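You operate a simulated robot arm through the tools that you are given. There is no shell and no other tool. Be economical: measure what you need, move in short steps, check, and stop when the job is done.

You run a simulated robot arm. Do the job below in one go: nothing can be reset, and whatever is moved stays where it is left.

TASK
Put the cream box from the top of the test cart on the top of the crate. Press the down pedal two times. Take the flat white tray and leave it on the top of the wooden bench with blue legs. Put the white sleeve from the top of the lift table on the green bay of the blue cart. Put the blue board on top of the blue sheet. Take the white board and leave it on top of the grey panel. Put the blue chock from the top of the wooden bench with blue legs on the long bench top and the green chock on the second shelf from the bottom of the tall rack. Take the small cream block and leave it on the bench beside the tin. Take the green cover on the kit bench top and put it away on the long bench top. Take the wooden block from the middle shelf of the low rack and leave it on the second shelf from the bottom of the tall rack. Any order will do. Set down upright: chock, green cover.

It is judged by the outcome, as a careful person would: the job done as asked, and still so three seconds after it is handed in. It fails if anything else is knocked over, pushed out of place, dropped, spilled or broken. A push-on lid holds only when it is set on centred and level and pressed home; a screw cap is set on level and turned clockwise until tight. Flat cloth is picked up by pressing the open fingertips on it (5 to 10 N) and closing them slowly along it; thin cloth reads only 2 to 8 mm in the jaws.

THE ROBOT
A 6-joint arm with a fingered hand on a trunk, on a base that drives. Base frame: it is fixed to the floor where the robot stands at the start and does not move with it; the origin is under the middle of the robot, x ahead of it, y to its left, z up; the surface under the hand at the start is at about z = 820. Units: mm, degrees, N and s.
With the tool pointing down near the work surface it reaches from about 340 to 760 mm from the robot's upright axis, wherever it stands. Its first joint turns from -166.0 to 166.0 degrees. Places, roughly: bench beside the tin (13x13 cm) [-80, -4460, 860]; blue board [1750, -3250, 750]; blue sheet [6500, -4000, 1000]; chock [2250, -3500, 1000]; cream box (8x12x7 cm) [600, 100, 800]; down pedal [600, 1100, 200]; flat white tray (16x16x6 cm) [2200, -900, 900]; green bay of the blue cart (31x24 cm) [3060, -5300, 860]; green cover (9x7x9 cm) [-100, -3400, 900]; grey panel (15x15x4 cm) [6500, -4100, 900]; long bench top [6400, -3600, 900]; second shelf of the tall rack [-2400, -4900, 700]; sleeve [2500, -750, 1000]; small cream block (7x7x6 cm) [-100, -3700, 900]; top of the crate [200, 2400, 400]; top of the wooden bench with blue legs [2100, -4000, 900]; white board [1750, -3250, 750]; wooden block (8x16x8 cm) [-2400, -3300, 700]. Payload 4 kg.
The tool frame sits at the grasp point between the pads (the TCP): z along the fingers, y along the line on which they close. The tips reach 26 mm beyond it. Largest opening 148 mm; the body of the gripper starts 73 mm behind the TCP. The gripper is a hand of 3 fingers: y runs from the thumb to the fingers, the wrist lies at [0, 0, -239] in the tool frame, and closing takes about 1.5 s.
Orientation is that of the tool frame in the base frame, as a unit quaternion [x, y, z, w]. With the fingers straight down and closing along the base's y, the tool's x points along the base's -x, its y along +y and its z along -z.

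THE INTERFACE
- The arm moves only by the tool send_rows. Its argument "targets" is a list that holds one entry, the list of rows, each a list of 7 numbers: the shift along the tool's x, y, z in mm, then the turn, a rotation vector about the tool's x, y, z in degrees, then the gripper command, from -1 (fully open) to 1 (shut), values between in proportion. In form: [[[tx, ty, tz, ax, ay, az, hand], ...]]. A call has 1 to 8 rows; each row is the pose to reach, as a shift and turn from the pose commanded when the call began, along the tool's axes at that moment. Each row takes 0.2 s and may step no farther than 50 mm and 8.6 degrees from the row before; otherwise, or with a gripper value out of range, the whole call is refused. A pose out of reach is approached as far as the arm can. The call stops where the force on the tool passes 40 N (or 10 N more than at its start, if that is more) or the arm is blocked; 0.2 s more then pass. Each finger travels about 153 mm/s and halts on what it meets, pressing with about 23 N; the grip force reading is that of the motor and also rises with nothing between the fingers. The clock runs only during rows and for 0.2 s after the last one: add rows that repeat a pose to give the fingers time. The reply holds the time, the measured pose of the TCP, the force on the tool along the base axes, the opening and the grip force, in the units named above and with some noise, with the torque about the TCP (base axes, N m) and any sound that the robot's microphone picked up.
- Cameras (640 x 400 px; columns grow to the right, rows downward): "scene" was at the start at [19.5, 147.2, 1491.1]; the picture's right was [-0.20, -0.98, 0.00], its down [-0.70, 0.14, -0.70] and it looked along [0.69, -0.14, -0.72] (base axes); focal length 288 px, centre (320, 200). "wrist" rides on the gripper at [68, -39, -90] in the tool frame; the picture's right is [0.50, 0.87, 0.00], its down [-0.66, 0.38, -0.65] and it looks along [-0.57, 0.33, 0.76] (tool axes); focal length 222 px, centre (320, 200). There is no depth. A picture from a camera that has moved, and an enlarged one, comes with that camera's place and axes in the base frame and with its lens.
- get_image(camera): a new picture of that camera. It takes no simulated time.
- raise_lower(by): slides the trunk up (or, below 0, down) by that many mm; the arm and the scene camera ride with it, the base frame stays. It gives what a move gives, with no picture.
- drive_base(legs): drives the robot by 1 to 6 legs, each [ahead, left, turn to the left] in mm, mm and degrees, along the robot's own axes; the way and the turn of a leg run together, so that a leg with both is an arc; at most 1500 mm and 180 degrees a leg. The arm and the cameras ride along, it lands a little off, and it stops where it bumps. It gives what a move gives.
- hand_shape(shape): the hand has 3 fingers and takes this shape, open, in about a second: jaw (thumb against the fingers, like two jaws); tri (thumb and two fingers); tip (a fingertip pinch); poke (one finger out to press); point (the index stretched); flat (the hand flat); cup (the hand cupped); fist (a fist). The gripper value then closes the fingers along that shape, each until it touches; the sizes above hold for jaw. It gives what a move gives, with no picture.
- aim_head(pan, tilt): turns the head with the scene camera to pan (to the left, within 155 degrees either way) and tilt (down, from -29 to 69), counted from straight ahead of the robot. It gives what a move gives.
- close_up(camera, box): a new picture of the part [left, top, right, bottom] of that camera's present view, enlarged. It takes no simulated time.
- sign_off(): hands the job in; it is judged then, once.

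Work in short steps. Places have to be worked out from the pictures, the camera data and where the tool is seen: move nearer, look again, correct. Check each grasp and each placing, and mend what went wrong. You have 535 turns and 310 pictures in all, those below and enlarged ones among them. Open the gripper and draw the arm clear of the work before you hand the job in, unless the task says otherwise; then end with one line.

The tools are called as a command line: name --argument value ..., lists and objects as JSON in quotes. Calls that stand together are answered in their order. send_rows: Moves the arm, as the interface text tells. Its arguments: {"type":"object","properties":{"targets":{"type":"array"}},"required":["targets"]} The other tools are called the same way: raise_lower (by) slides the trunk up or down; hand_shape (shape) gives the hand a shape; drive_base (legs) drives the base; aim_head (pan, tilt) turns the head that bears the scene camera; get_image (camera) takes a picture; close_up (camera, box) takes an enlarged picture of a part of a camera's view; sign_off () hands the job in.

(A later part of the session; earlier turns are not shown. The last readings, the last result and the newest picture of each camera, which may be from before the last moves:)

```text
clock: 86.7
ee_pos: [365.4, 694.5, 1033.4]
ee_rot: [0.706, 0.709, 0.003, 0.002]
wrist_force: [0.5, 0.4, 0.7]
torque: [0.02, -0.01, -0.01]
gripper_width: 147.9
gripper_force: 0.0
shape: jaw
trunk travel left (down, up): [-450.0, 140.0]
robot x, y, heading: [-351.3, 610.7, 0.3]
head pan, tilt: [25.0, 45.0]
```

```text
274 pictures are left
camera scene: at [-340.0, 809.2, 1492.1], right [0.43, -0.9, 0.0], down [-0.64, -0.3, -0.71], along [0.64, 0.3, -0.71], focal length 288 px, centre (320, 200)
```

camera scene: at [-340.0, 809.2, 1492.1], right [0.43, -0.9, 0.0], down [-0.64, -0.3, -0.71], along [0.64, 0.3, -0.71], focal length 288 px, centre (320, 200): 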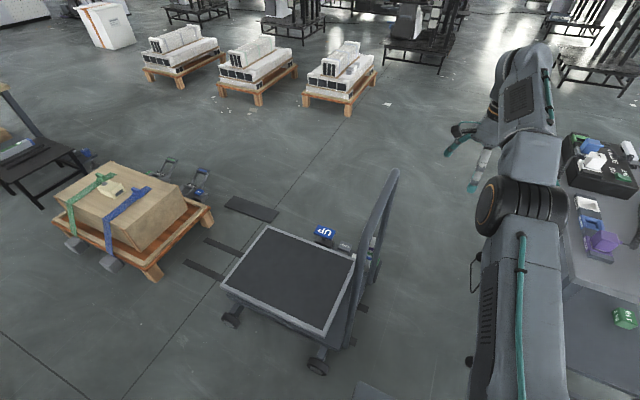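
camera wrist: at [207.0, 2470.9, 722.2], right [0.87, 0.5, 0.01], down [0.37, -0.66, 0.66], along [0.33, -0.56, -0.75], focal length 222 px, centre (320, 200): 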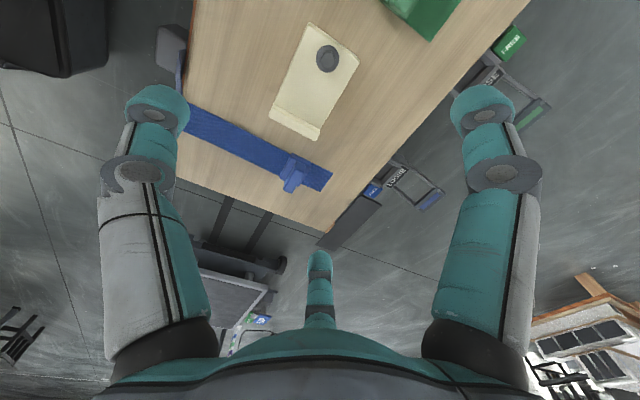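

The pedals sit on the lift cart's far (+x) side, out of reach from here. I retract the arm a bit, and go round the south of the test cart, strafing while facing +y.

send_rows --targets '[[[-20, -25, -10, 0, 0, 0, -1], [-40, -60, -25, 0, 0, 0, -1], [-60, -95, -40, 0, 0, 0, -1], [-80, -130, -55, 0, 0, 0, -1], [-80, -165, -60, 0, 0, 0, -1], [-80, -200, -60, 0, 0, 0, -1]]]'

drive_base --legs '[[0, -1400, 0], [0, 0, 90], [0, -1500, 0]]'

aim_head --pan -20 --tilt 40

get_image --camera "scene"

```text
clock: 88.1
ee_pos: [321.3, 619.8, 1128.0]
ee_rot: [0.706, 0.708, 0.003, 0.001]
wrist_force: [0.1, -0.7, 0.8]
torque: [-0.04, 0.01, 0.0]
gripper_width: 147.6
gripper_force: 0.0
shape: jaw
out of reach, approached as far as the arm can: row 1, 2, 3, 4, 5, 6
trunk travel left (down, up): [-450.0, 140.0]
robot x, y, heading: [-356.0, 610.4, 0.2]
head pan, tilt: [25.0, 45.0]
```

```text
clock: 105.9
ee_pos: [1135.5, -120.0, 1129.0]
ee_rot: [0.005, 1.0, 0.003, -0.001]
wrist_force: [0.2, -0.2, 0.8]
torque: [0.01, 0.0, 0.03]
gripper_width: 148.0
gripper_force: 0.2
shape: jaw
trunk travel left (down, up): [-450.0, 140.0]
robot x, y, heading: [1142.9, -794.8, 89.8]
head pan, tilt: [25.0, 45.0]
```

```text
clock: 107.0
ee_pos: [1137.8, -120.8, 1127.6]
ee_rot: [0.003, 1.0, 0.003, -0.001]
wrist_force: [-0.3, 0.0, -0.5]
torque: [-0.02, 0.0, -0.01]
gripper_width: 148.1
gripper_force: 0.1
shape: jaw
trunk travel left (down, up): [-450.0, 140.0]
robot x, y, heading: [1136.9, -796.7, 89.8]
head pan, tilt: [-20.0, 40.0]
```

```text
273 pictures are left
camera scene: at [1005.8, -772.6, 1499.3], right [0.94, -0.35, 0.0], down [-0.22, -0.6, -0.77], along [0.27, 0.72, -0.64], focal length 288 px, centre (320, 200)
```

scene: 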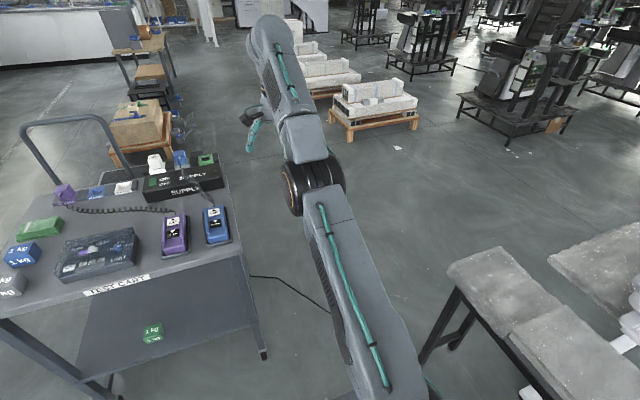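

The cart's east edge is near x≈965, so I shift right to x≈1290, drive north to y≈1000 (over the thin floor cable), then turn to face the pedals.

drive_base --legs '[[0, -150, 0], [1500, 0, 0], [300, 0, 0], [0, 0, 90]]'

aim_head --pan -10 --tilt 50

get_image --camera "scene"

```text
clock: 120.9
ee_pos: [622.5, 1004.2, 1128.6]
ee_rot: [-0.705, 0.709, 0.001, -0.003]
wrist_force: [-0.5, -0.4, -0.5]
torque: [-0.02, -0.02, -0.02]
gripper_width: 147.9
gripper_force: 0.1
shape: jaw
trunk travel left (down, up): [-450.0, 140.0]
robot x, y, heading: [1298.4, 1002.7, 179.8]
head pan, tilt: [-20.0, 40.0]
```

```text
clock: 121.6
ee_pos: [622.9, 1004.2, 1128.4]
ee_rot: [-0.705, 0.709, 0.002, -0.003]
wrist_force: [-0.7, 0.0, 0.0]
torque: [-0.03, -0.02, 0.0]
gripper_width: 147.8
gripper_force: 0.0
shape: jaw
trunk travel left (down, up): [-450.0, 140.0]
robot x, y, heading: [1300.4, 1007.6, 179.9]
head pan, tilt: [-10.0, 50.0]
```

```text
272 pictures are left
camera scene: at [1281.8, 860.1, 1485.2], right [0.18, 0.98, 0.0], down [0.75, -0.14, -0.64], along [-0.63, 0.11, -0.77], focal length 288 px, centre (320, 200)
```

scene: 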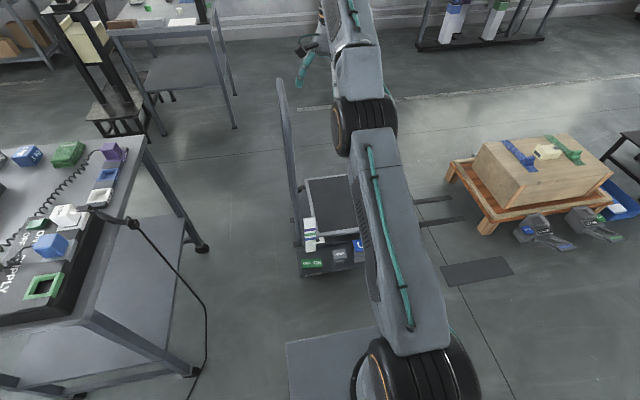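

I zoom in on the pedal panel.

close_up --camera "scene" --box '[270, 200, 390, 300]'

get_image --camera "wrist"

```text
4.00 times, centred on (330, 250) of scene
camera zoom: at [1281.8, 860.1, 1485.2], right [0.18, 0.98, 0.0], down [0.75, -0.14, -0.64], along [-0.63, 0.11, -0.77], focal length 1152 px, centre (280, 0)
```

zoom: 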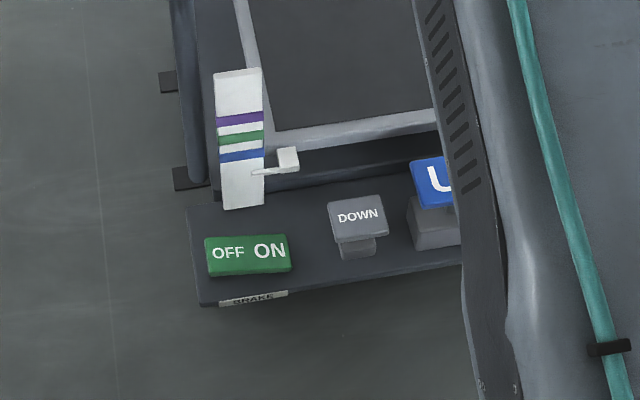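

```text
270 pictures are left
camera wrist: at [663.2, 937.2, 1217.5], right [-0.87, -0.5, 0.01], down [-0.37, 0.66, 0.65], along [-0.33, 0.57, -0.76], focal length 222 px, centre (320, 200)
```

wrist: 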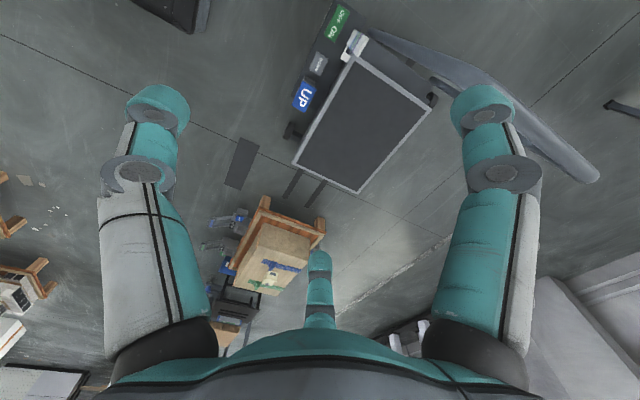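

DOWN is the grey middle pedal, at about (575,1087,175). I move nearer, set the poke shape and look at the hand.

drive_base --legs '[[120, 0, 0]]'

hand_shape --shape "poke"

get_image --camera "wrist"

```text
clock: 122.9
ee_pos: [502.3, 1004.9, 1128.2]
ee_rot: [-0.705, 0.709, 0.0, -0.002]
wrist_force: [0.3, 0.1, 0.9]
torque: [-0.04, -0.03, -0.02]
gripper_width: 147.9
gripper_force: 0.3
shape: jaw
trunk travel left (down, up): [-450.0, 140.0]
robot x, y, heading: [1179.2, 1007.6, 179.9]
head pan, tilt: [-10.0, 50.0]
```

```text
clock: 123.8
ee_pos: [503.2, 1003.4, 1128.0]
ee_rot: [-0.706, 0.708, 0.002, -0.003]
wrist_force: [-0.6, 0.5, 0.4]
torque: [0.01, -0.02, -0.02]
gripper_width: 0.1
gripper_force: 0.0
shape: poke
trunk travel left (down, up): [-450.0, 140.0]
robot x, y, heading: [1176.1, 1006.4, 179.8]
head pan, tilt: [-10.0, 50.0]
```

```text
269 pictures are left
camera wrist: at [542.7, 937.8, 1217.4], right [-0.87, -0.5, 0.0], down [-0.37, 0.66, 0.65], along [-0.33, 0.57, -0.76], focal length 222 px, centre (320, 200)
```

wrist: 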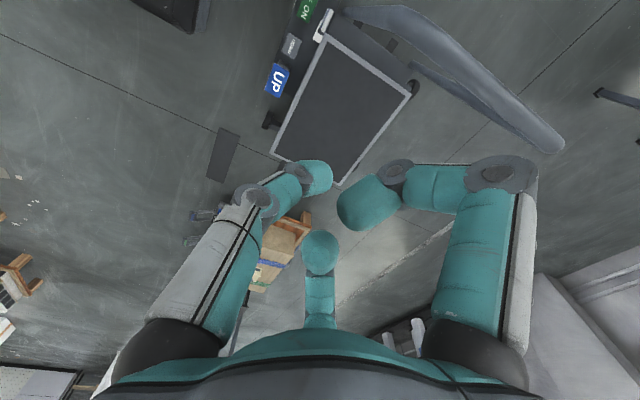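

The poking fingertip sits on the tool axis. I move over the pedal and lower the trunk.

send_rows --targets '[[[-21, -20, 0, 0, 0, 0, -1], [-42, -41, 0, 0, 0, 0, -1], [-63, -62, 0, 0, 0, 0, -1], [-83, -82, 0, 0, 0, 0, -1]]]'

raise_lower --by -400

raise_lower --by -50

get_image --camera "wrist"

get_image --camera "scene"

```text
clock: 124.8
ee_pos: [579.8, 1088.3, 1125.5]
ee_rot: [-0.704, 0.71, 0.001, -0.003]
wrist_force: [-0.7, -0.2, -2.5]
torque: [0.01, -0.13, -0.03]
gripper_width: 0.1
gripper_force: 0.1
shape: poke
out of reach, approached as far as the arm can: row 1, 2, 3
trunk travel left (down, up): [-450.0, 140.0]
robot x, y, heading: [1177.0, 1004.2, 179.9]
head pan, tilt: [-10.0, 50.0]
```

```text
clock: 128.6
ee_pos: [586.1, 1086.8, 727.9]
ee_rot: [-0.705, 0.71, 0.001, -0.002]
wrist_force: [0.5, 0.0, -0.8]
torque: [-0.01, 0.0, 0.0]
gripper_width: 0.0
gripper_force: 0.1
shape: poke
trunk travel left (down, up): [-50.0, 540.0]
robot x, y, heading: [1176.1, 1009.1, 179.8]
head pan, tilt: [-10.0, 50.0]
```

```text
clock: 129.5
ee_pos: [586.2, 1087.7, 677.2]
ee_rot: [-0.705, 0.709, 0.001, -0.003]
wrist_force: [-0.2, 0.1, 0.2]
torque: [0.0, -0.01, -0.01]
gripper_width: 0.0
gripper_force: 0.0
shape: poke
trunk travel left (down, up): [0.0, 590.0]
robot x, y, heading: [1178.3, 1009.6, 179.7]
head pan, tilt: [-10.0, 50.0]
```

```text
268 pictures are left
camera wrist: at [626.1, 1020.5, 766.9], right [-0.87, -0.5, 0.0], down [-0.37, 0.66, 0.65], along [-0.33, 0.57, -0.76], focal length 222 px, centre (320, 200)
```

wrist: 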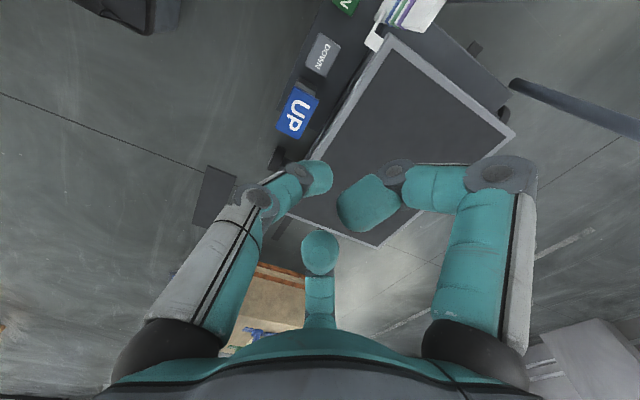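

```text
267 pictures are left
camera scene: at [1161.4, 860.6, 1035.1], right [0.18, 0.98, 0.0], down [0.75, -0.14, -0.64], along [-0.63, 0.11, -0.77], focal length 288 px, centre (320, 200)
```

scene: 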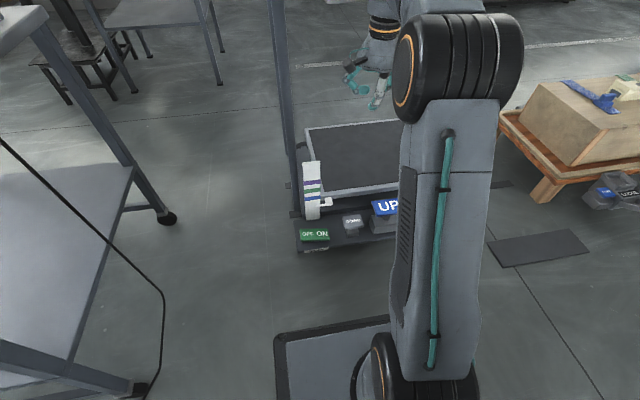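

The pedal is confirmed at about (574,1088,170). I descend above it, stepwise.

send_rows --targets '[[[0, 5, 45, 0, 0, 0, -1], [0, 8, 90, 0, 0, 0, -1], [0, 8, 135, 0, 0, 0, -1], [0, 8, 180, 0, 0, 0, -1], [0, 8, 225, 0, 0, 0, -1], [0, 8, 270, 0, 0, 0, -1], [0, 8, 315, 0, 0, 0, -1], [0, 8, 350, 0, 0, 0, -1]]]'

get_image --camera "wrist"

get_image --camera "scene"

```text
clock: 131.3
ee_pos: [576.8, 1087.8, 326.4]
ee_rot: [-0.706, 0.709, 0.002, -0.003]
wrist_force: [0.5, -0.4, 0.7]
torque: [0.01, 0.01, -0.01]
gripper_width: 0.1
gripper_force: 0.0
shape: poke
trunk travel left (down, up): [0.0, 590.0]
robot x, y, heading: [1175.7, 1010.5, 179.7]
head pan, tilt: [-10.0, 50.0]
```

```text
266 pictures are left
camera wrist: at [616.4, 1020.9, 416.6], right [-0.87, -0.5, 0.01], down [-0.37, 0.66, 0.65], along [-0.33, 0.57, -0.76], focal length 222 px, centre (320, 200)
```

wrist: 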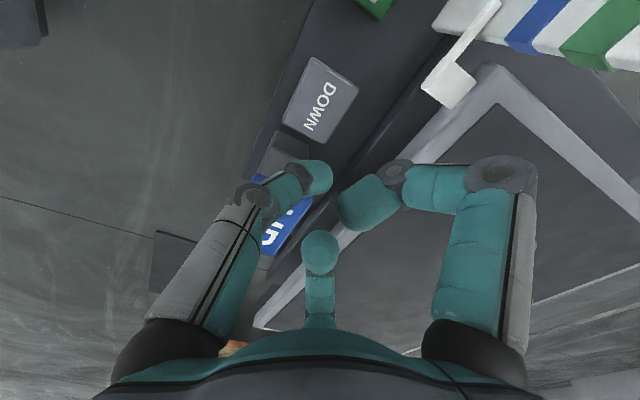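

```text
265 pictures are left
camera scene: at [1161.5, 860.6, 1035.2], right [0.18, 0.98, 0.0], down [0.75, -0.14, -0.64], along [-0.63, 0.11, -0.77], focal length 288 px, centre (320, 200)
```

scene: 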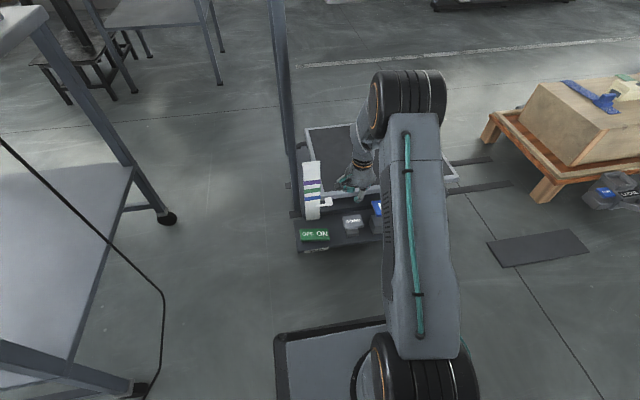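

Aligned. I go down to the pedal and press until force builds.

send_rows --targets '[[[0, 0, 30, 0, 0, 0, -1], [0, 0, 60, 0, 0, 0, -1], [0, 0, 85, 0, 0, 0, -1], [0, 0, 105, 0, 0, 0, -1], [0, 0, 115, 0, 0, 0, -1], [0, 0, 122, 0, 0, 0, -1], [0, 0, 129, 0, 0, 0, -1], [0, 0, 136, 0, 0, 0, -1]]]'

close_up --camera "scene" --box '[280, 130, 440, 260]'

```text
clock: 133.1
ee_pos: [575.7, 1085.9, 193.5]
ee_rot: [-0.705, 0.709, 0.002, -0.003]
wrist_force: [6.9, 1.2, 18.7]
torque: [0.04, -0.1, -0.04]
gripper_width: 0.3
gripper_force: 0.0
shape: poke
trunk travel left (down, up): [0.0, 590.0]
robot x, y, heading: [1179.8, 1008.8, 179.9]
head pan, tilt: [-10.0, 50.0]
heard: click
```

```text
3.08 times, centred on (360, 195) of scene
camera zoom: at [1162.4, 860.5, 1035.5], right [0.18, 0.98, 0.0], down [0.75, -0.14, -0.64], along [-0.63, 0.11, -0.77], focal length 886 px, centre (197, 215)
```

zoom: 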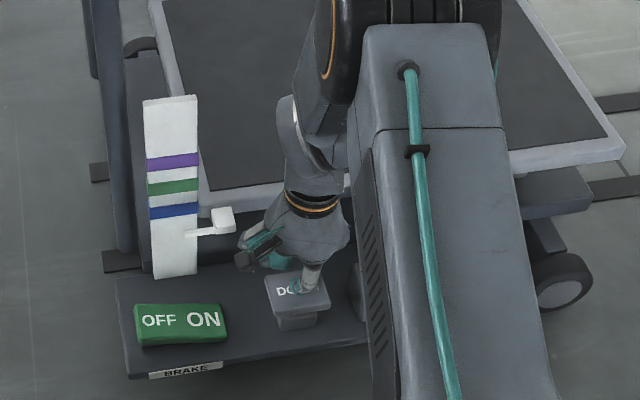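

A click: press one. I lift off fully and then press again the same depth.

send_rows --targets '[[[0, 0, -15, 0, 0, 0, -1], [0, 0, -35, 0, 0, 0, -1], [0, 0, -55, 0, 0, 0, -1], [0, 0, -55, 0, 0, 0, -1], [0, 0, -55, 0, 0, 0, -1]]]'

close_up --camera "scene" --box '[280, 130, 440, 260]'

```text
clock: 134.3
ee_pos: [576.4, 1084.5, 246.6]
ee_rot: [-0.705, 0.709, 0.001, -0.003]
wrist_force: [0.4, 0.0, -0.1]
torque: [0.04, -0.02, -0.01]
gripper_width: 0.0
gripper_force: 0.0
shape: poke
trunk travel left (down, up): [0.0, 590.0]
robot x, y, heading: [1178.6, 1004.0, 179.8]
head pan, tilt: [-10.0, 50.0]
```

```text
3.08 times, centred on (360, 195) of scene
camera zoom: at [1161.4, 860.6, 1035.1], right [0.18, 0.98, 0.0], down [0.75, -0.14, -0.64], along [-0.63, 0.11, -0.77], focal length 886 px, centre (197, 215)
```

zoom: 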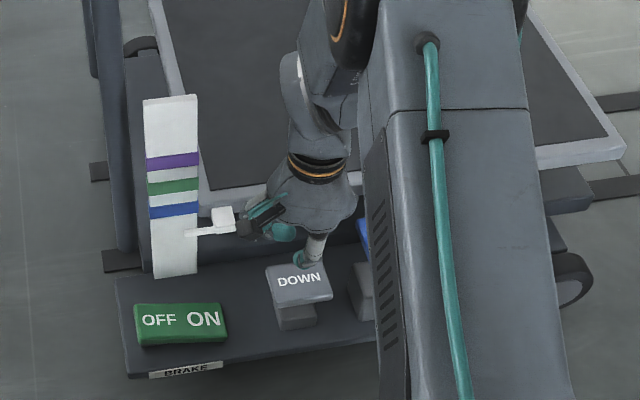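

Pedal released. Second press.

send_rows --targets '[[[0, 0, 15, 0, 0, 0, -1], [0, 0, 30, 0, 0, 0, -1], [0, 0, 40, 0, 0, 0, -1], [0, 0, 47, 0, 0, 0, -1], [0, 0, 54, 0, 0, 0, -1], [0, 0, 56, 0, 0, 0, -1]]]'

send_rows --targets '[[[0, 0, -15, 0, 0, 0, -1], [0, 0, -55, 0, 0, 0, -1], [0, 0, -100, 0, 0, 0, -1], [0, 0, -145, 0, 0, 0, -1], [0, 0, -190, 0, 0, 0, -1], [0, 0, -235, 0, 0, 0, -1], [0, 0, -280, 0, 0, 0, -1], [0, 0, -325, 0, 0, 0, -1]]]'

get_image --camera "scene"

```text
clock: 135.7
ee_pos: [576.5, 1085.6, 192.9]
ee_rot: [-0.706, 0.708, 0.002, -0.003]
wrist_force: [9.7, -3.8, 27.2]
torque: [-0.05, -0.16, -0.01]
gripper_width: 0.0
gripper_force: 0.0
shape: poke
trunk travel left (down, up): [0.0, 590.0]
robot x, y, heading: [1177.3, 1007.6, 179.6]
head pan, tilt: [-10.0, 50.0]
heard: click
```

```text
clock: 137.5
ee_pos: [578.5, 1087.6, 515.6]
ee_rot: [-0.705, 0.709, 0.001, -0.002]
wrist_force: [1.0, 0.2, 0.4]
torque: [0.01, -0.01, 0.0]
gripper_width: 0.1
gripper_force: 0.0
shape: poke
trunk travel left (down, up): [0.0, 590.0]
robot x, y, heading: [1180.9, 1004.9, 179.7]
head pan, tilt: [-10.0, 50.0]
```

```text
262 pictures are left
camera scene: at [1161.2, 860.6, 1035.1], right [0.18, 0.98, 0.0], down [0.75, -0.14, -0.64], along [-0.63, 0.11, -0.77], focal length 288 px, centre (320, 200)
```

scene: 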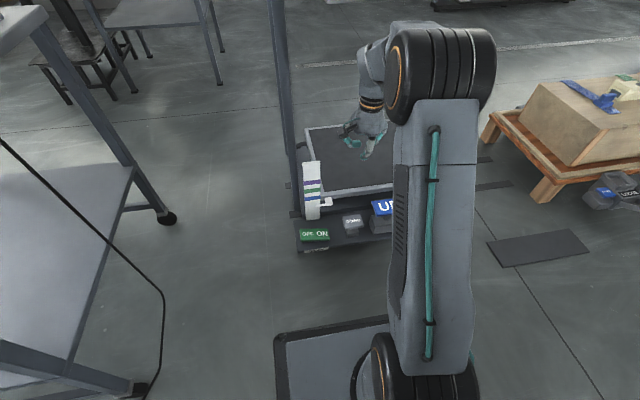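

Two clicks heard, and the hand is clear. Next the white tray and sleeve: I raise the trunk, turn toward −y and look.

raise_lower --by 400

raise_lower --by 50

hand_shape --shape "jaw"

drive_base --legs '[[-120, 0, 0], [0, 0, 90], [500, 0, 0]]'

aim_head --pan 25 --tilt 30

get_image --camera "scene"

```text
clock: 141.3
ee_pos: [578.1, 1087.2, 915.2]
ee_rot: [-0.705, 0.709, 0.001, -0.002]
wrist_force: [1.0, -0.9, -0.8]
torque: [-0.04, 0.01, 0.02]
gripper_width: 0.0
gripper_force: 0.1
shape: poke
trunk travel left (down, up): [-400.0, 190.0]
robot x, y, heading: [1175.5, 1001.6, 179.8]
head pan, tilt: [-10.0, 50.0]
```

```text
clock: 142.3
ee_pos: [577.8, 1087.7, 964.1]
ee_rot: [-0.705, 0.709, 0.001, -0.002]
wrist_force: [-0.5, 0.8, -0.3]
torque: [-0.01, -0.01, 0.01]
gripper_width: 0.0
gripper_force: 0.1
shape: poke
trunk travel left (down, up): [-450.0, 140.0]
robot x, y, heading: [1177.2, 1003.2, 179.9]
head pan, tilt: [-10.0, 50.0]
```

```text
clock: 143.2
ee_pos: [578.2, 1088.3, 964.8]
ee_rot: [-0.705, 0.709, 0.001, -0.002]
wrist_force: [0.7, -0.2, -0.2]
torque: [0.02, 0.0, 0.01]
gripper_width: 148.1
gripper_force: 0.1
shape: jaw
trunk travel left (down, up): [-450.0, 140.0]
robot x, y, heading: [1176.8, 1008.2, 179.9]
head pan, tilt: [-10.0, 50.0]
```

```text
clock: 150.7
ee_pos: [1209.4, -87.6, 964.6]
ee_rot: [1.0, -0.006, 0.001, 0.002]
wrist_force: [-0.9, 0.1, -0.1]
torque: [0.0, 0.01, 0.02]
gripper_width: 148.0
gripper_force: 0.1
shape: jaw
trunk travel left (down, up): [-450.0, 140.0]
robot x, y, heading: [1296.0, 516.7, -90.5]
head pan, tilt: [-10.0, 50.0]
```

```text
clock: 151.8
ee_pos: [1210.2, -87.4, 965.8]
ee_rot: [1.0, -0.007, 0.001, 0.003]
wrist_force: [-0.3, 0.3, -0.2]
torque: [-0.01, -0.01, 0.0]
gripper_width: 148.0
gripper_force: 0.0
shape: jaw
trunk travel left (down, up): [-450.0, 140.0]
robot x, y, heading: [1297.3, 507.5, -90.5]
head pan, tilt: [25.0, 30.0]
```

```text
261 pictures are left
camera scene: at [1493.6, 489.8, 1514.6], right [-0.91, -0.41, 0.0], down [-0.21, 0.46, -0.87], along [0.36, -0.79, -0.5], focal length 288 px, centre (320, 200)
```

scene: 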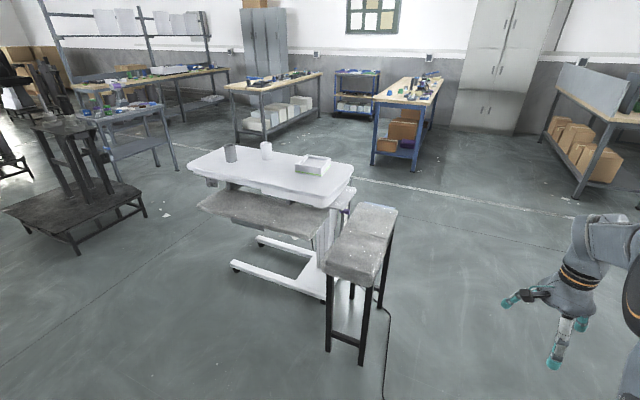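

The tray and sleeve stand on the white lift table. I'll approach it from the south, at about (2150,−1430) facing +y, hand raised.

raise_lower --by 140

drive_base --legs '[[1500, 0, 0], [470, 0, 0], [0, 0, 180], [0, -860, 0]]'

aim_head --pan 0 --tilt 45

get_image --camera "scene"

get_image --camera "wrist"

```text
clock: 153.4
ee_pos: [1209.3, -86.9, 1106.1]
ee_rot: [1.0, -0.005, 0.001, 0.002]
wrist_force: [-1.1, 0.1, -0.3]
torque: [0.03, 0.03, 0.01]
gripper_width: 147.9
gripper_force: 0.0
shape: jaw
trunk travel left (down, up): [-590.0, 0.0]
robot x, y, heading: [1297.6, 514.7, -90.7]
head pan, tilt: [25.0, 30.0]
```

```text
clock: 174.7
ee_pos: [2223.5, -894.6, 1105.3]
ee_rot: [0.014, 1.0, 0.002, -0.002]
wrist_force: [-0.6, 0.6, 0.4]
torque: [0.0, -0.03, 0.0]
gripper_width: 147.9
gripper_force: 0.1
shape: jaw
trunk travel left (down, up): [-590.0, 0.0]
robot x, y, heading: [2126.5, -1490.3, 88.5]
head pan, tilt: [25.0, 30.0]
```

```text
clock: 175.6
ee_pos: [2224.4, -894.3, 1104.5]
ee_rot: [0.014, 1.0, 0.003, -0.001]
wrist_force: [0.5, -0.4, 0.8]
torque: [0.02, 0.01, -0.03]
gripper_width: 148.2
gripper_force: 0.0
shape: jaw
trunk travel left (down, up): [-590.0, 0.0]
robot x, y, heading: [2128.7, -1491.2, 88.2]
head pan, tilt: [0.0, 45.0]
```

```text
260 pictures are left
camera scene: at [1968.3, -1464.2, 1632.1], right [1.0, -0.03, 0.0], down [-0.02, -0.71, -0.71], along [0.02, 0.71, -0.71], focal length 288 px, centre (320, 200)
```

scene: 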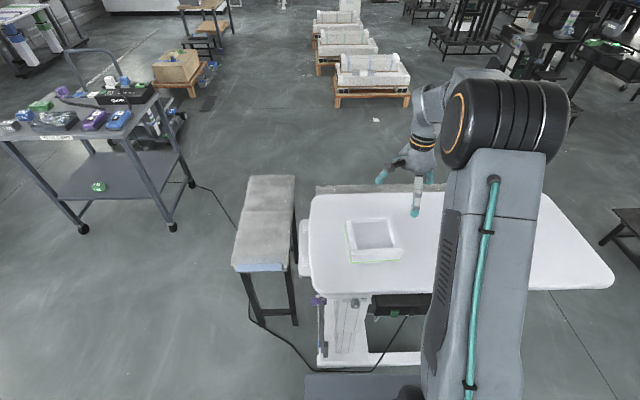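

```text
259 pictures are left
camera wrist: at [2156.1, -930.9, 1194.4], right [-0.48, 0.88, 0.0], down [0.67, 0.36, 0.65], along [0.57, 0.31, -0.76], focal length 222 px, centre (320, 200)
```

wrist: 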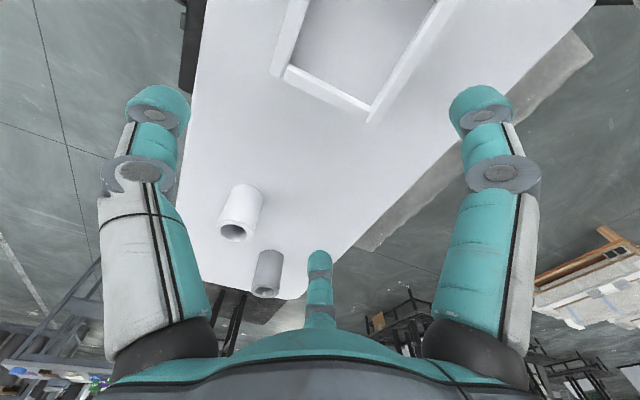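

I zoom in on the tray to see rim thickness and edges.

close_up --camera "scene" --box '[300, 190, 460, 290]'

close_up --camera "wrist" --box '[180, 0, 480, 180]'

```text
4.00 times, centred on (380, 240) of scene
camera zoom: at [1968.3, -1464.2, 1632.1], right [1.0, -0.03, 0.0], down [-0.02, -0.71, -0.71], along [0.02, 0.71, -0.71], focal length 1152 px, centre (80, 40)
```

zoom: 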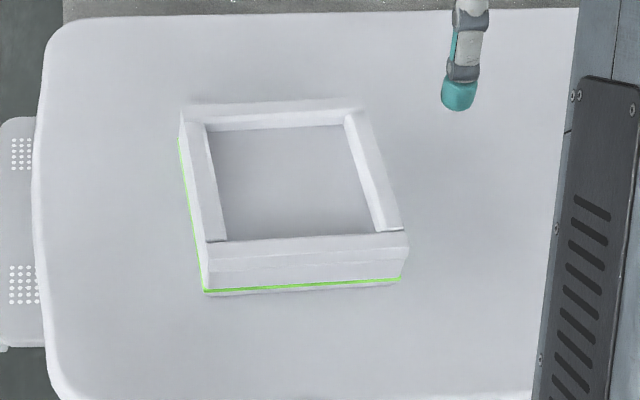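

```text
2.13 times, centred on (330, 90) of wrist
camera zoom: at [2156.1, -930.9, 1194.4], right [-0.48, 0.88, 0.0], down [0.67, 0.36, 0.65], along [0.57, 0.31, -0.76], focal length 474 px, centre (299, 435)
```

zoom: 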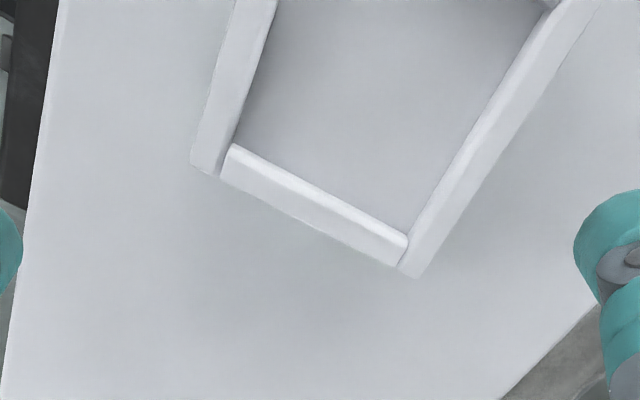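

The tray is a frame with ~12 mm walls. I'll pinch its near (south) wall at about (2149,−962), thumb outside, fingers inside, with the hand partly closed. Hover first.

send_rows --targets '[[[15, -14, 10, 0, 0, 0, -0.5], [30, -28, 25, 0, 0, 0, 0], [45, -42, 45, 0, 0, 0, 0.2], [60, -56, 70, 0, 0, 0, 0.2], [73, -70, 95, 0, 0, 0, 0.2], [73, -70, 120, 0, 0, 0, 0.2], [73, -70, 120, 0, 0, 0, 0.2]]]'

get_image --camera "wrist"

close_up --camera "scene" --box '[300, 190, 460, 290]'

```text
clock: 177.2
ee_pos: [2147.4, -961.5, 985.3]
ee_rot: [0.013, 1.0, 0.002, -0.001]
wrist_force: [-0.4, -0.5, 0.0]
torque: [-0.02, -0.02, -0.01]
gripper_width: 59.8
gripper_force: 0.1
shape: jaw
trunk travel left (down, up): [-590.0, 0.0]
robot x, y, heading: [2129.6, -1492.5, 88.7]
head pan, tilt: [0.0, 45.0]
```

```text
256 pictures are left
camera wrist: at [2080.3, -997.6, 1074.0], right [-0.48, 0.88, 0.0], down [0.67, 0.36, 0.65], along [0.57, 0.31, -0.76], focal length 222 px, centre (320, 200)
```

wrist: 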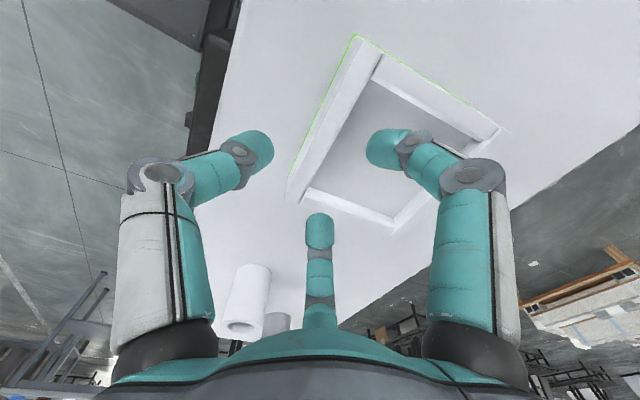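

```text
4.00 times, centred on (380, 240) of scene
camera zoom: at [1968.4, -1464.1, 1632.1], right [1.0, -0.03, 0.0], down [-0.02, -0.71, -0.71], along [0.02, 0.71, -0.71], focal length 1152 px, centre (80, 40)
```

zoom: 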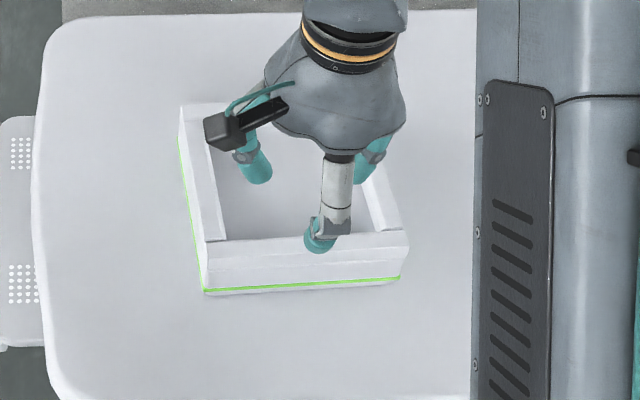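

I zoom the wrist view to locate the wall precisely.

close_up --camera "wrist" --box '[260, 20, 420, 220]'

```text
2.00 times, centred on (340, 120) of wrist
camera zoom: at [2080.3, -997.6, 1074.0], right [-0.48, 0.88, 0.0], down [0.67, 0.36, 0.65], along [0.57, 0.31, -0.76], focal length 444 px, centre (280, 360)
```

zoom: 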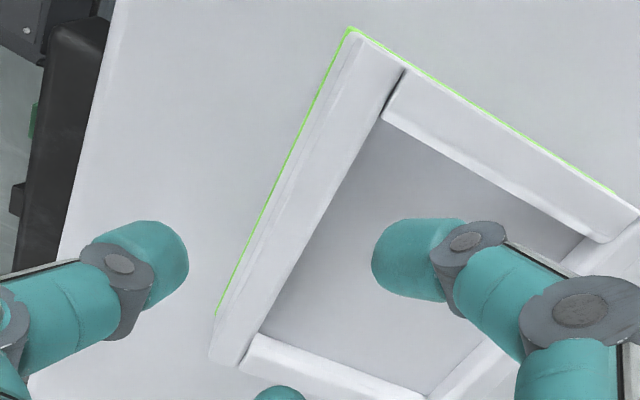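

Rim is nearer z≈884 and the wall centre about y≈−953. I descend to straddle the wall.

send_rows --targets '[[[0, 8, 25, 0, 0, 0, 0.2], [0, 8, 50, 0, 0, 0, 0.2], [0, 8, 70, 0, 0, 0, 0.2], [0, 8, 85, 0, 0, 0, 0.2], [0, 8, 95, 0, 0, 0, 0.2], [0, 8, 104, 0, 0, 0, 0.2], [0, 8, 113, 0, 0, 0, 0.2]]]'

close_up --camera "wrist" --box '[180, 0, 500, 260]'

close_up --camera "scene" --box '[300, 190, 460, 290]'

```text
clock: 178.4
ee_pos: [2148.8, -949.6, 900.9]
ee_rot: [0.014, 1.0, 0.012, 0.0]
wrist_force: [-1.2, -2.4, 29.2]
torque: [0.49, 0.0, 0.0]
gripper_width: 60.6
gripper_force: 0.0
shape: jaw
trunk travel left (down, up): [-590.0, 0.0]
robot x, y, heading: [2128.5, -1494.5, 88.6]
head pan, tilt: [0.0, 45.0]
stopped in row 5: the force on the tool passed its limit at 48 N (the readings are from after the stop); the commanded pose is now the measured one
```

```text
1.54 times, centred on (340, 130) of wrist
camera zoom: at [2080.7, -987.4, 989.5], right [-0.48, 0.88, 0.02], down [0.67, 0.35, 0.66], along [0.57, 0.33, -0.75], focal length 342 px, centre (289, 308)
```

zoom: 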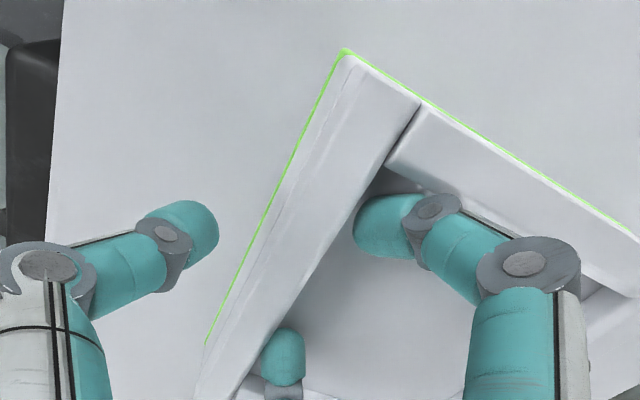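

```text
4.00 times, centred on (380, 240) of scene
camera zoom: at [1968.2, -1466.4, 1632.6], right [1.0, -0.03, 0.0], down [-0.02, -0.71, -0.71], along [0.02, 0.71, -0.71], focal length 1152 px, centre (80, 40)
```

zoom: 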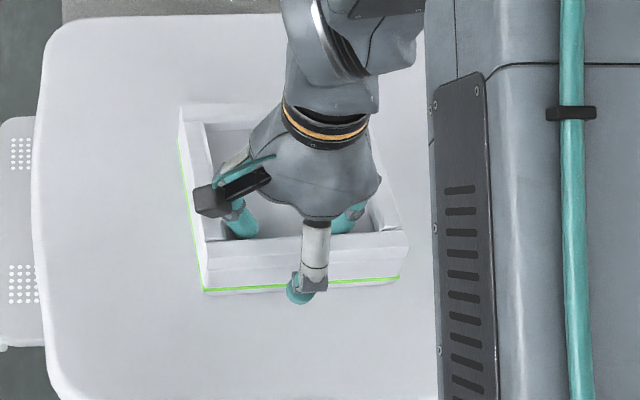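

The fingers touch the tray's floor (tip z≈875); the thumb is outside. I rise 4 mm and close on the wall.

send_rows --targets '[[[0, -3, -4, 0, 0, 0, 0.2], [0, -3, -4, 0, 0, 0, 0.4], [0, -3, -4, 0, 0, 0, 0.6], [0, -3, -4, 0, 0, 0, 0.8], [0, -3, -4, 0, 0, 0, 1], [0, -3, -4, 0, 0, 0, 1], [0, -3, -4, 0, 0, 0, 1]]]'

close_up --camera "wrist" --box '[180, 0, 500, 260]'

```text
clock: 180.0
ee_pos: [2149.7, -953.6, 902.4]
ee_rot: [0.014, 1.0, 0.007, -0.001]
wrist_force: [0.5, 0.5, -1.3]
torque: [-0.11, 0.04, 0.06]
gripper_width: 19.7
gripper_force: 22.7
shape: jaw
trunk travel left (down, up): [-590.0, 0.0]
robot x, y, heading: [2129.1, -1490.2, 88.3]
head pan, tilt: [0.0, 45.0]
```

```text
1.54 times, centred on (340, 130) of wrist
camera zoom: at [2080.5, -990.5, 990.2], right [-0.48, 0.88, 0.01], down [0.67, 0.35, 0.66], along [0.57, 0.32, -0.75], focal length 342 px, centre (289, 308)
```

zoom: 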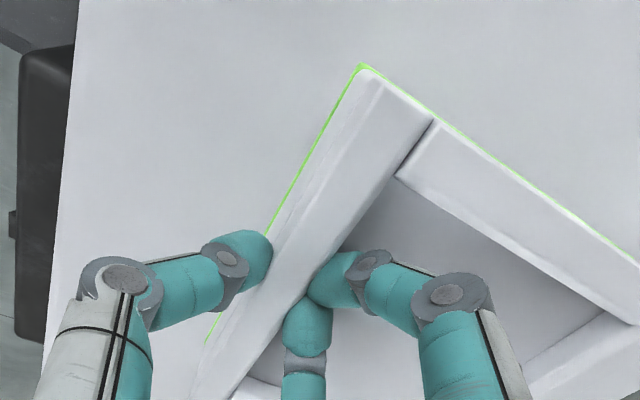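

Gripped on the wall at 20 mm. I lift gently and check for sag.

send_rows --targets '[[[0, 0, -6, 0, 0, 0, 1], [0, 0, -15, 0, 0, 0, 1], [0, 0, -30, 0, 0, 0, 1], [0, 0, -50, 0, 0, 0, 1], [0, 0, -75, 0, 0, 0, 1], [0, 0, -100, 0, 0, 0, 1], [0, 0, -125, 0, 0, 0, 1], [0, 0, -150, 0, 0, 0, 1]]]'

get_image --camera "scene"

get_image --camera "wrist"

```text
clock: 181.8
ee_pos: [2149.1, -954.0, 1052.7]
ee_rot: [0.013, 1.0, 0.008, -0.001]
wrist_force: [0.6, 0.9, -2.4]
torque: [-0.15, 0.04, 0.01]
gripper_width: 19.1
gripper_force: 22.7
shape: jaw
trunk travel left (down, up): [-590.0, 0.0]
robot x, y, heading: [2130.0, -1490.8, 88.5]
head pan, tilt: [0.0, 45.0]
```

```text
250 pictures are left
camera scene: at [1968.3, -1464.3, 1632.0], right [1.0, -0.03, 0.0], down [-0.02, -0.71, -0.71], along [0.02, 0.71, -0.71], focal length 288 px, centre (320, 200)
```

scene: 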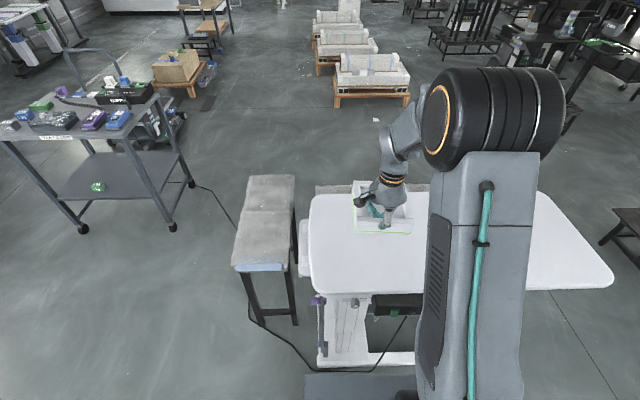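

```text
249 pictures are left
camera wrist: at [2081.1, -992.9, 1141.4], right [-0.48, 0.88, 0.01], down [0.67, 0.35, 0.66], along [0.57, 0.32, -0.75], focal length 222 px, centre (320, 200)
```

wrist: 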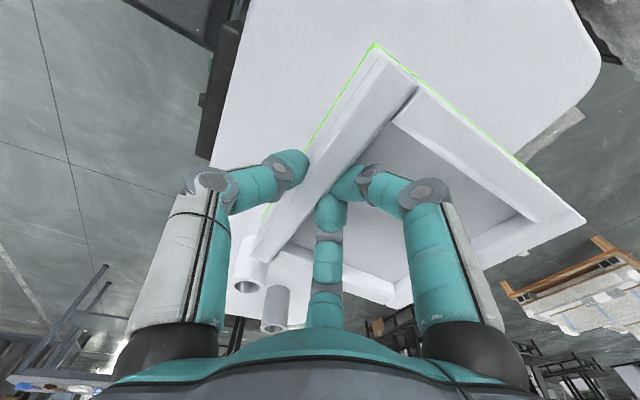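

Tray is held level and light. I back off, turn around and drive toward the wooden bench with blue legs, then look.

drive_base --legs '[[-300, 0, 0], [0, 0, 91], [0, 0, 91], [500, 0, 0]]'

aim_head --pan 0 --tilt 25

get_image --camera "scene"

```text
clock: 194.1
ee_pos: [2126.5, -2832.0, 1052.2]
ee_rot: [1.0, 0.006, 0.001, 0.007]
wrist_force: [-0.4, -1.0, -1.4]
torque: [0.14, -0.05, 0.01]
gripper_width: 18.5
gripper_force: 23.0
shape: jaw
trunk travel left (down, up): [-590.0, 0.0]
robot x, y, heading: [2128.6, -2293.4, -89.4]
head pan, tilt: [0.0, 45.0]
```

```text
clock: 195.0
ee_pos: [2126.1, -2831.3, 1052.9]
ee_rot: [1.0, 0.006, 0.001, 0.008]
wrist_force: [-0.4, 0.1, -2.5]
torque: [0.16, -0.01, -0.05]
gripper_width: 18.7
gripper_force: 23.0
shape: jaw
trunk travel left (down, up): [-590.0, 0.0]
robot x, y, heading: [2127.2, -2295.6, -89.5]
head pan, tilt: [0.0, 25.0]
```

```text
248 pictures are left
camera scene: at [2287.9, -2322.0, 1662.6], right [-1.0, -0.01, 0.0], down [-0.01, 0.42, -0.91], along [0.01, -0.91, -0.42], focal length 288 px, centre (320, 200)
```

scene: 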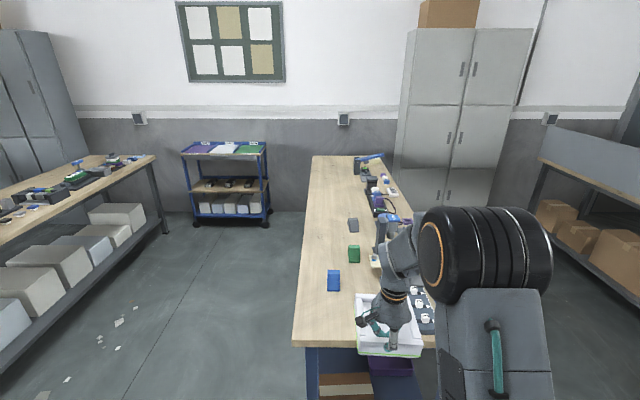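

The bench spans x≈1940–2366, y≈−2930…−5000; its right‑hand (east, x≈2230) strip near y≈−3900 is free. I raise the tray, and drive into the aisle east of the bench, facing −x.

send_rows --targets '[[[0, 0, -30, 0, 0, 0, 1], [0, 0, -60, 0, 0, 0, 1], [0, 0, -90, 0, 0, 0, 1], [0, 0, -120, 0, 0, 0, 1]]]'

drive_base --legs '[[0, 690, 0], [1500, 0, 0], [100, 0, 0], [0, 0, -90.5]]'

aim_head --pan 0 --tilt 45

get_image --camera "scene"

get_image --camera "wrist"

```text
clock: 196.0
ee_pos: [2126.1, -2828.6, 1171.8]
ee_rot: [1.0, 0.006, 0.001, 0.008]
wrist_force: [-0.5, 1.0, -0.9]
torque: [0.12, -0.01, 0.0]
gripper_width: 18.6
gripper_force: 22.8
shape: jaw
trunk travel left (down, up): [-590.0, 0.0]
robot x, y, heading: [2129.5, -2290.5, -89.1]
head pan, tilt: [0.0, 25.0]
```

```text
clock: 211.4
ee_pos: [2316.8, -3885.0, 1171.7]
ee_rot: [0.711, -0.703, -0.004, 0.005]
wrist_force: [0.2, -0.2, -2.2]
torque: [-0.03, -0.14, 0.01]
gripper_width: 18.0
gripper_force: 23.0
shape: jaw
trunk travel left (down, up): [-590.0, 0.0]
robot x, y, heading: [2853.8, -3882.4, -179.3]
head pan, tilt: [0.0, 25.0]
```

```text
clock: 212.2
ee_pos: [2317.5, -3883.5, 1172.3]
ee_rot: [0.71, -0.704, -0.004, 0.006]
wrist_force: [0.0, 0.4, -2.1]
torque: [-0.03, -0.15, -0.01]
gripper_width: 18.5
gripper_force: 22.9
shape: jaw
trunk travel left (down, up): [-590.0, 0.0]
robot x, y, heading: [2852.1, -3885.5, -179.4]
head pan, tilt: [0.0, 45.0]
```

```text
247 pictures are left
camera scene: at [2833.0, -4044.0, 1632.1], right [-0.01, 1.0, 0.0], down [0.71, 0.01, -0.71], along [-0.71, -0.01, -0.71], focal length 288 px, centre (320, 200)
```

scene: 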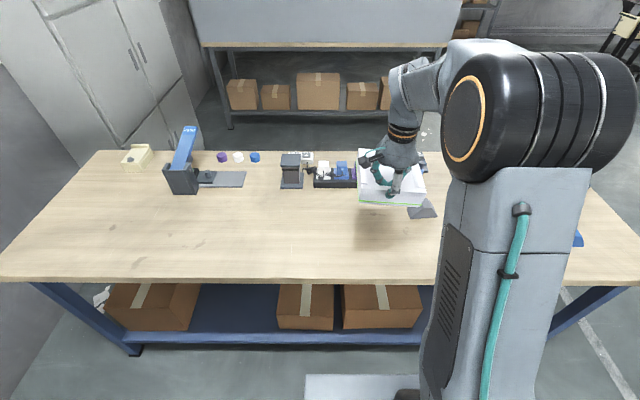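

```text
246 pictures are left
camera wrist: at [2359.2, -3950.1, 1260.7], right [-0.86, -0.51, 0.01], down [-0.37, 0.65, 0.66], along [-0.34, 0.56, -0.75], focal length 222 px, centre (320, 200)
```

wrist: 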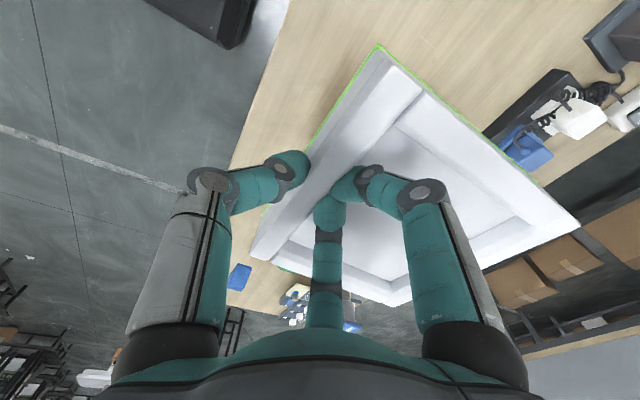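

The strip around (2240,−3985) is free; grey chock is near (2150,−3680). I shift 100 mm to −y and lower.

send_rows --targets '[[[20, 0, 20, 0, 0, 0, 1], [45, 0, 50, 0, 0, 0, 1], [70, 0, 85, 0, 0, 0, 1], [95, 0, 120, 0, 0, 0, 1], [105, 0, 155, 0, 0, 0, 1], [105, 0, 175, 0, 0, 0, 1]]]'

get_image --camera "scene"

```text
clock: 213.7
ee_pos: [2316.7, -3989.8, 998.2]
ee_rot: [0.71, -0.704, -0.004, 0.005]
wrist_force: [-0.4, 0.0, -2.1]
torque: [-0.03, -0.14, 0.02]
gripper_width: 18.0
gripper_force: 23.1
shape: jaw
trunk travel left (down, up): [-590.0, 0.0]
robot x, y, heading: [2851.7, -3883.6, -179.4]
head pan, tilt: [0.0, 45.0]
```

```text
245 pictures are left
camera scene: at [2832.8, -4044.1, 1632.1], right [-0.01, 1.0, 0.0], down [0.71, 0.01, -0.71], along [-0.71, -0.01, -0.71], focal length 288 px, centre (320, 200)
```

scene: 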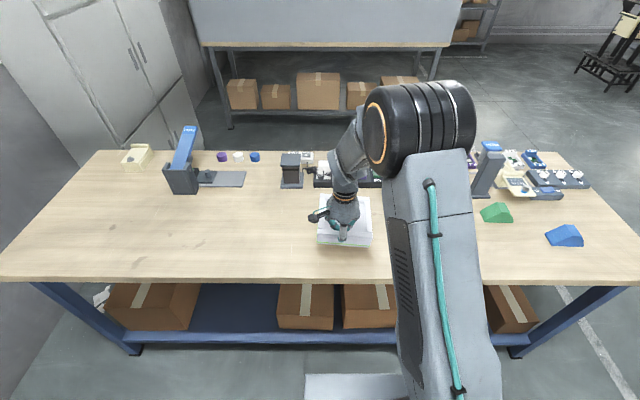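

Clear below. I lower slowly until contact.

send_rows --targets '[[[0, 0, 10, 0, 0, 0, 1], [0, 0, 20, 0, 0, 0, 1], [0, 0, 28, 0, 0, 0, 1], [0, 0, 35, 0, 0, 0, 1], [0, 0, 42, 0, 0, 0, 1], [0, 0, 49, 0, 0, 0, 1], [0, 0, 56, 0, 0, 0, 1], [0, 0, 63, 0, 0, 0, 1]]]'

```text
clock: 215.4
ee_pos: [2314.7, -3989.9, 934.1]
ee_rot: [0.712, -0.703, -0.005, 0.006]
wrist_force: [-0.1, -0.1, -1.8]
torque: [-0.06, -0.12, 0.01]
gripper_width: 18.2
gripper_force: 23.0
shape: jaw
trunk travel left (down, up): [-590.0, 0.0]
robot x, y, heading: [2852.2, -3886.1, -179.5]
head pan, tilt: [0.0, 45.0]
```

Not touching yet; I continue down slowly.

send_rows --targets '[[[0, 0, 5, 0, 0, 0, 1], [0, 0, 10, 0, 0, 0, 1], [0, 0, 15, 0, 0, 0, 1], [0, 0, 20, 0, 0, 0, 1], [0, 0, 25, 0, 0, 0, 1], [0, 0, 30, 0, 0, 0, 1], [0, 0, 35, 0, 0, 0, 1], [0, 0, 40, 0, 0, 0, 1]]]'

close_up --camera "scene" --box '[280, 160, 440, 280]'

```text
clock: 216.3
ee_pos: [2314.3, -3990.7, 924.1]
ee_rot: [0.711, -0.704, -0.007, 0.011]
wrist_force: [7.0, 0.9, 28.3]
torque: [0.06, -0.29, 0.05]
gripper_width: 20.0
gripper_force: 22.5
shape: jaw
trunk travel left (down, up): [-590.0, 0.0]
robot x, y, heading: [2851.7, -3886.0, -179.6]
head pan, tilt: [0.0, 45.0]
stopped in row 4: the force on the tool passed its limit at 46 N (the readings are from after the stop); the commanded pose is now the measured one
```

```text
3.33 times, centred on (360, 220) of scene
camera zoom: at [2836.4, -4043.3, 1632.5], right [-0.01, 1.0, 0.0], down [0.71, 0.01, -0.71], along [-0.71, -0.01, -0.71], focal length 960 px, centre (187, 133)
```

zoom: 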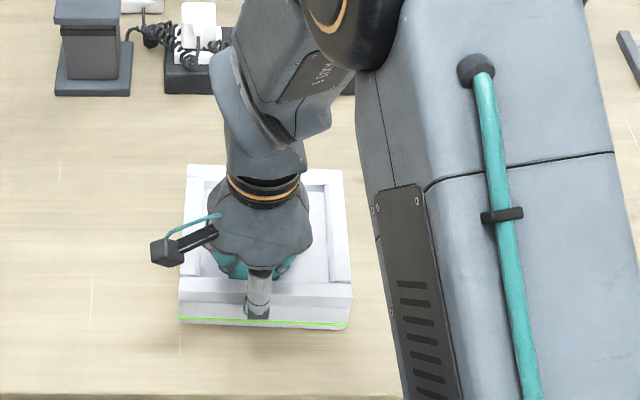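

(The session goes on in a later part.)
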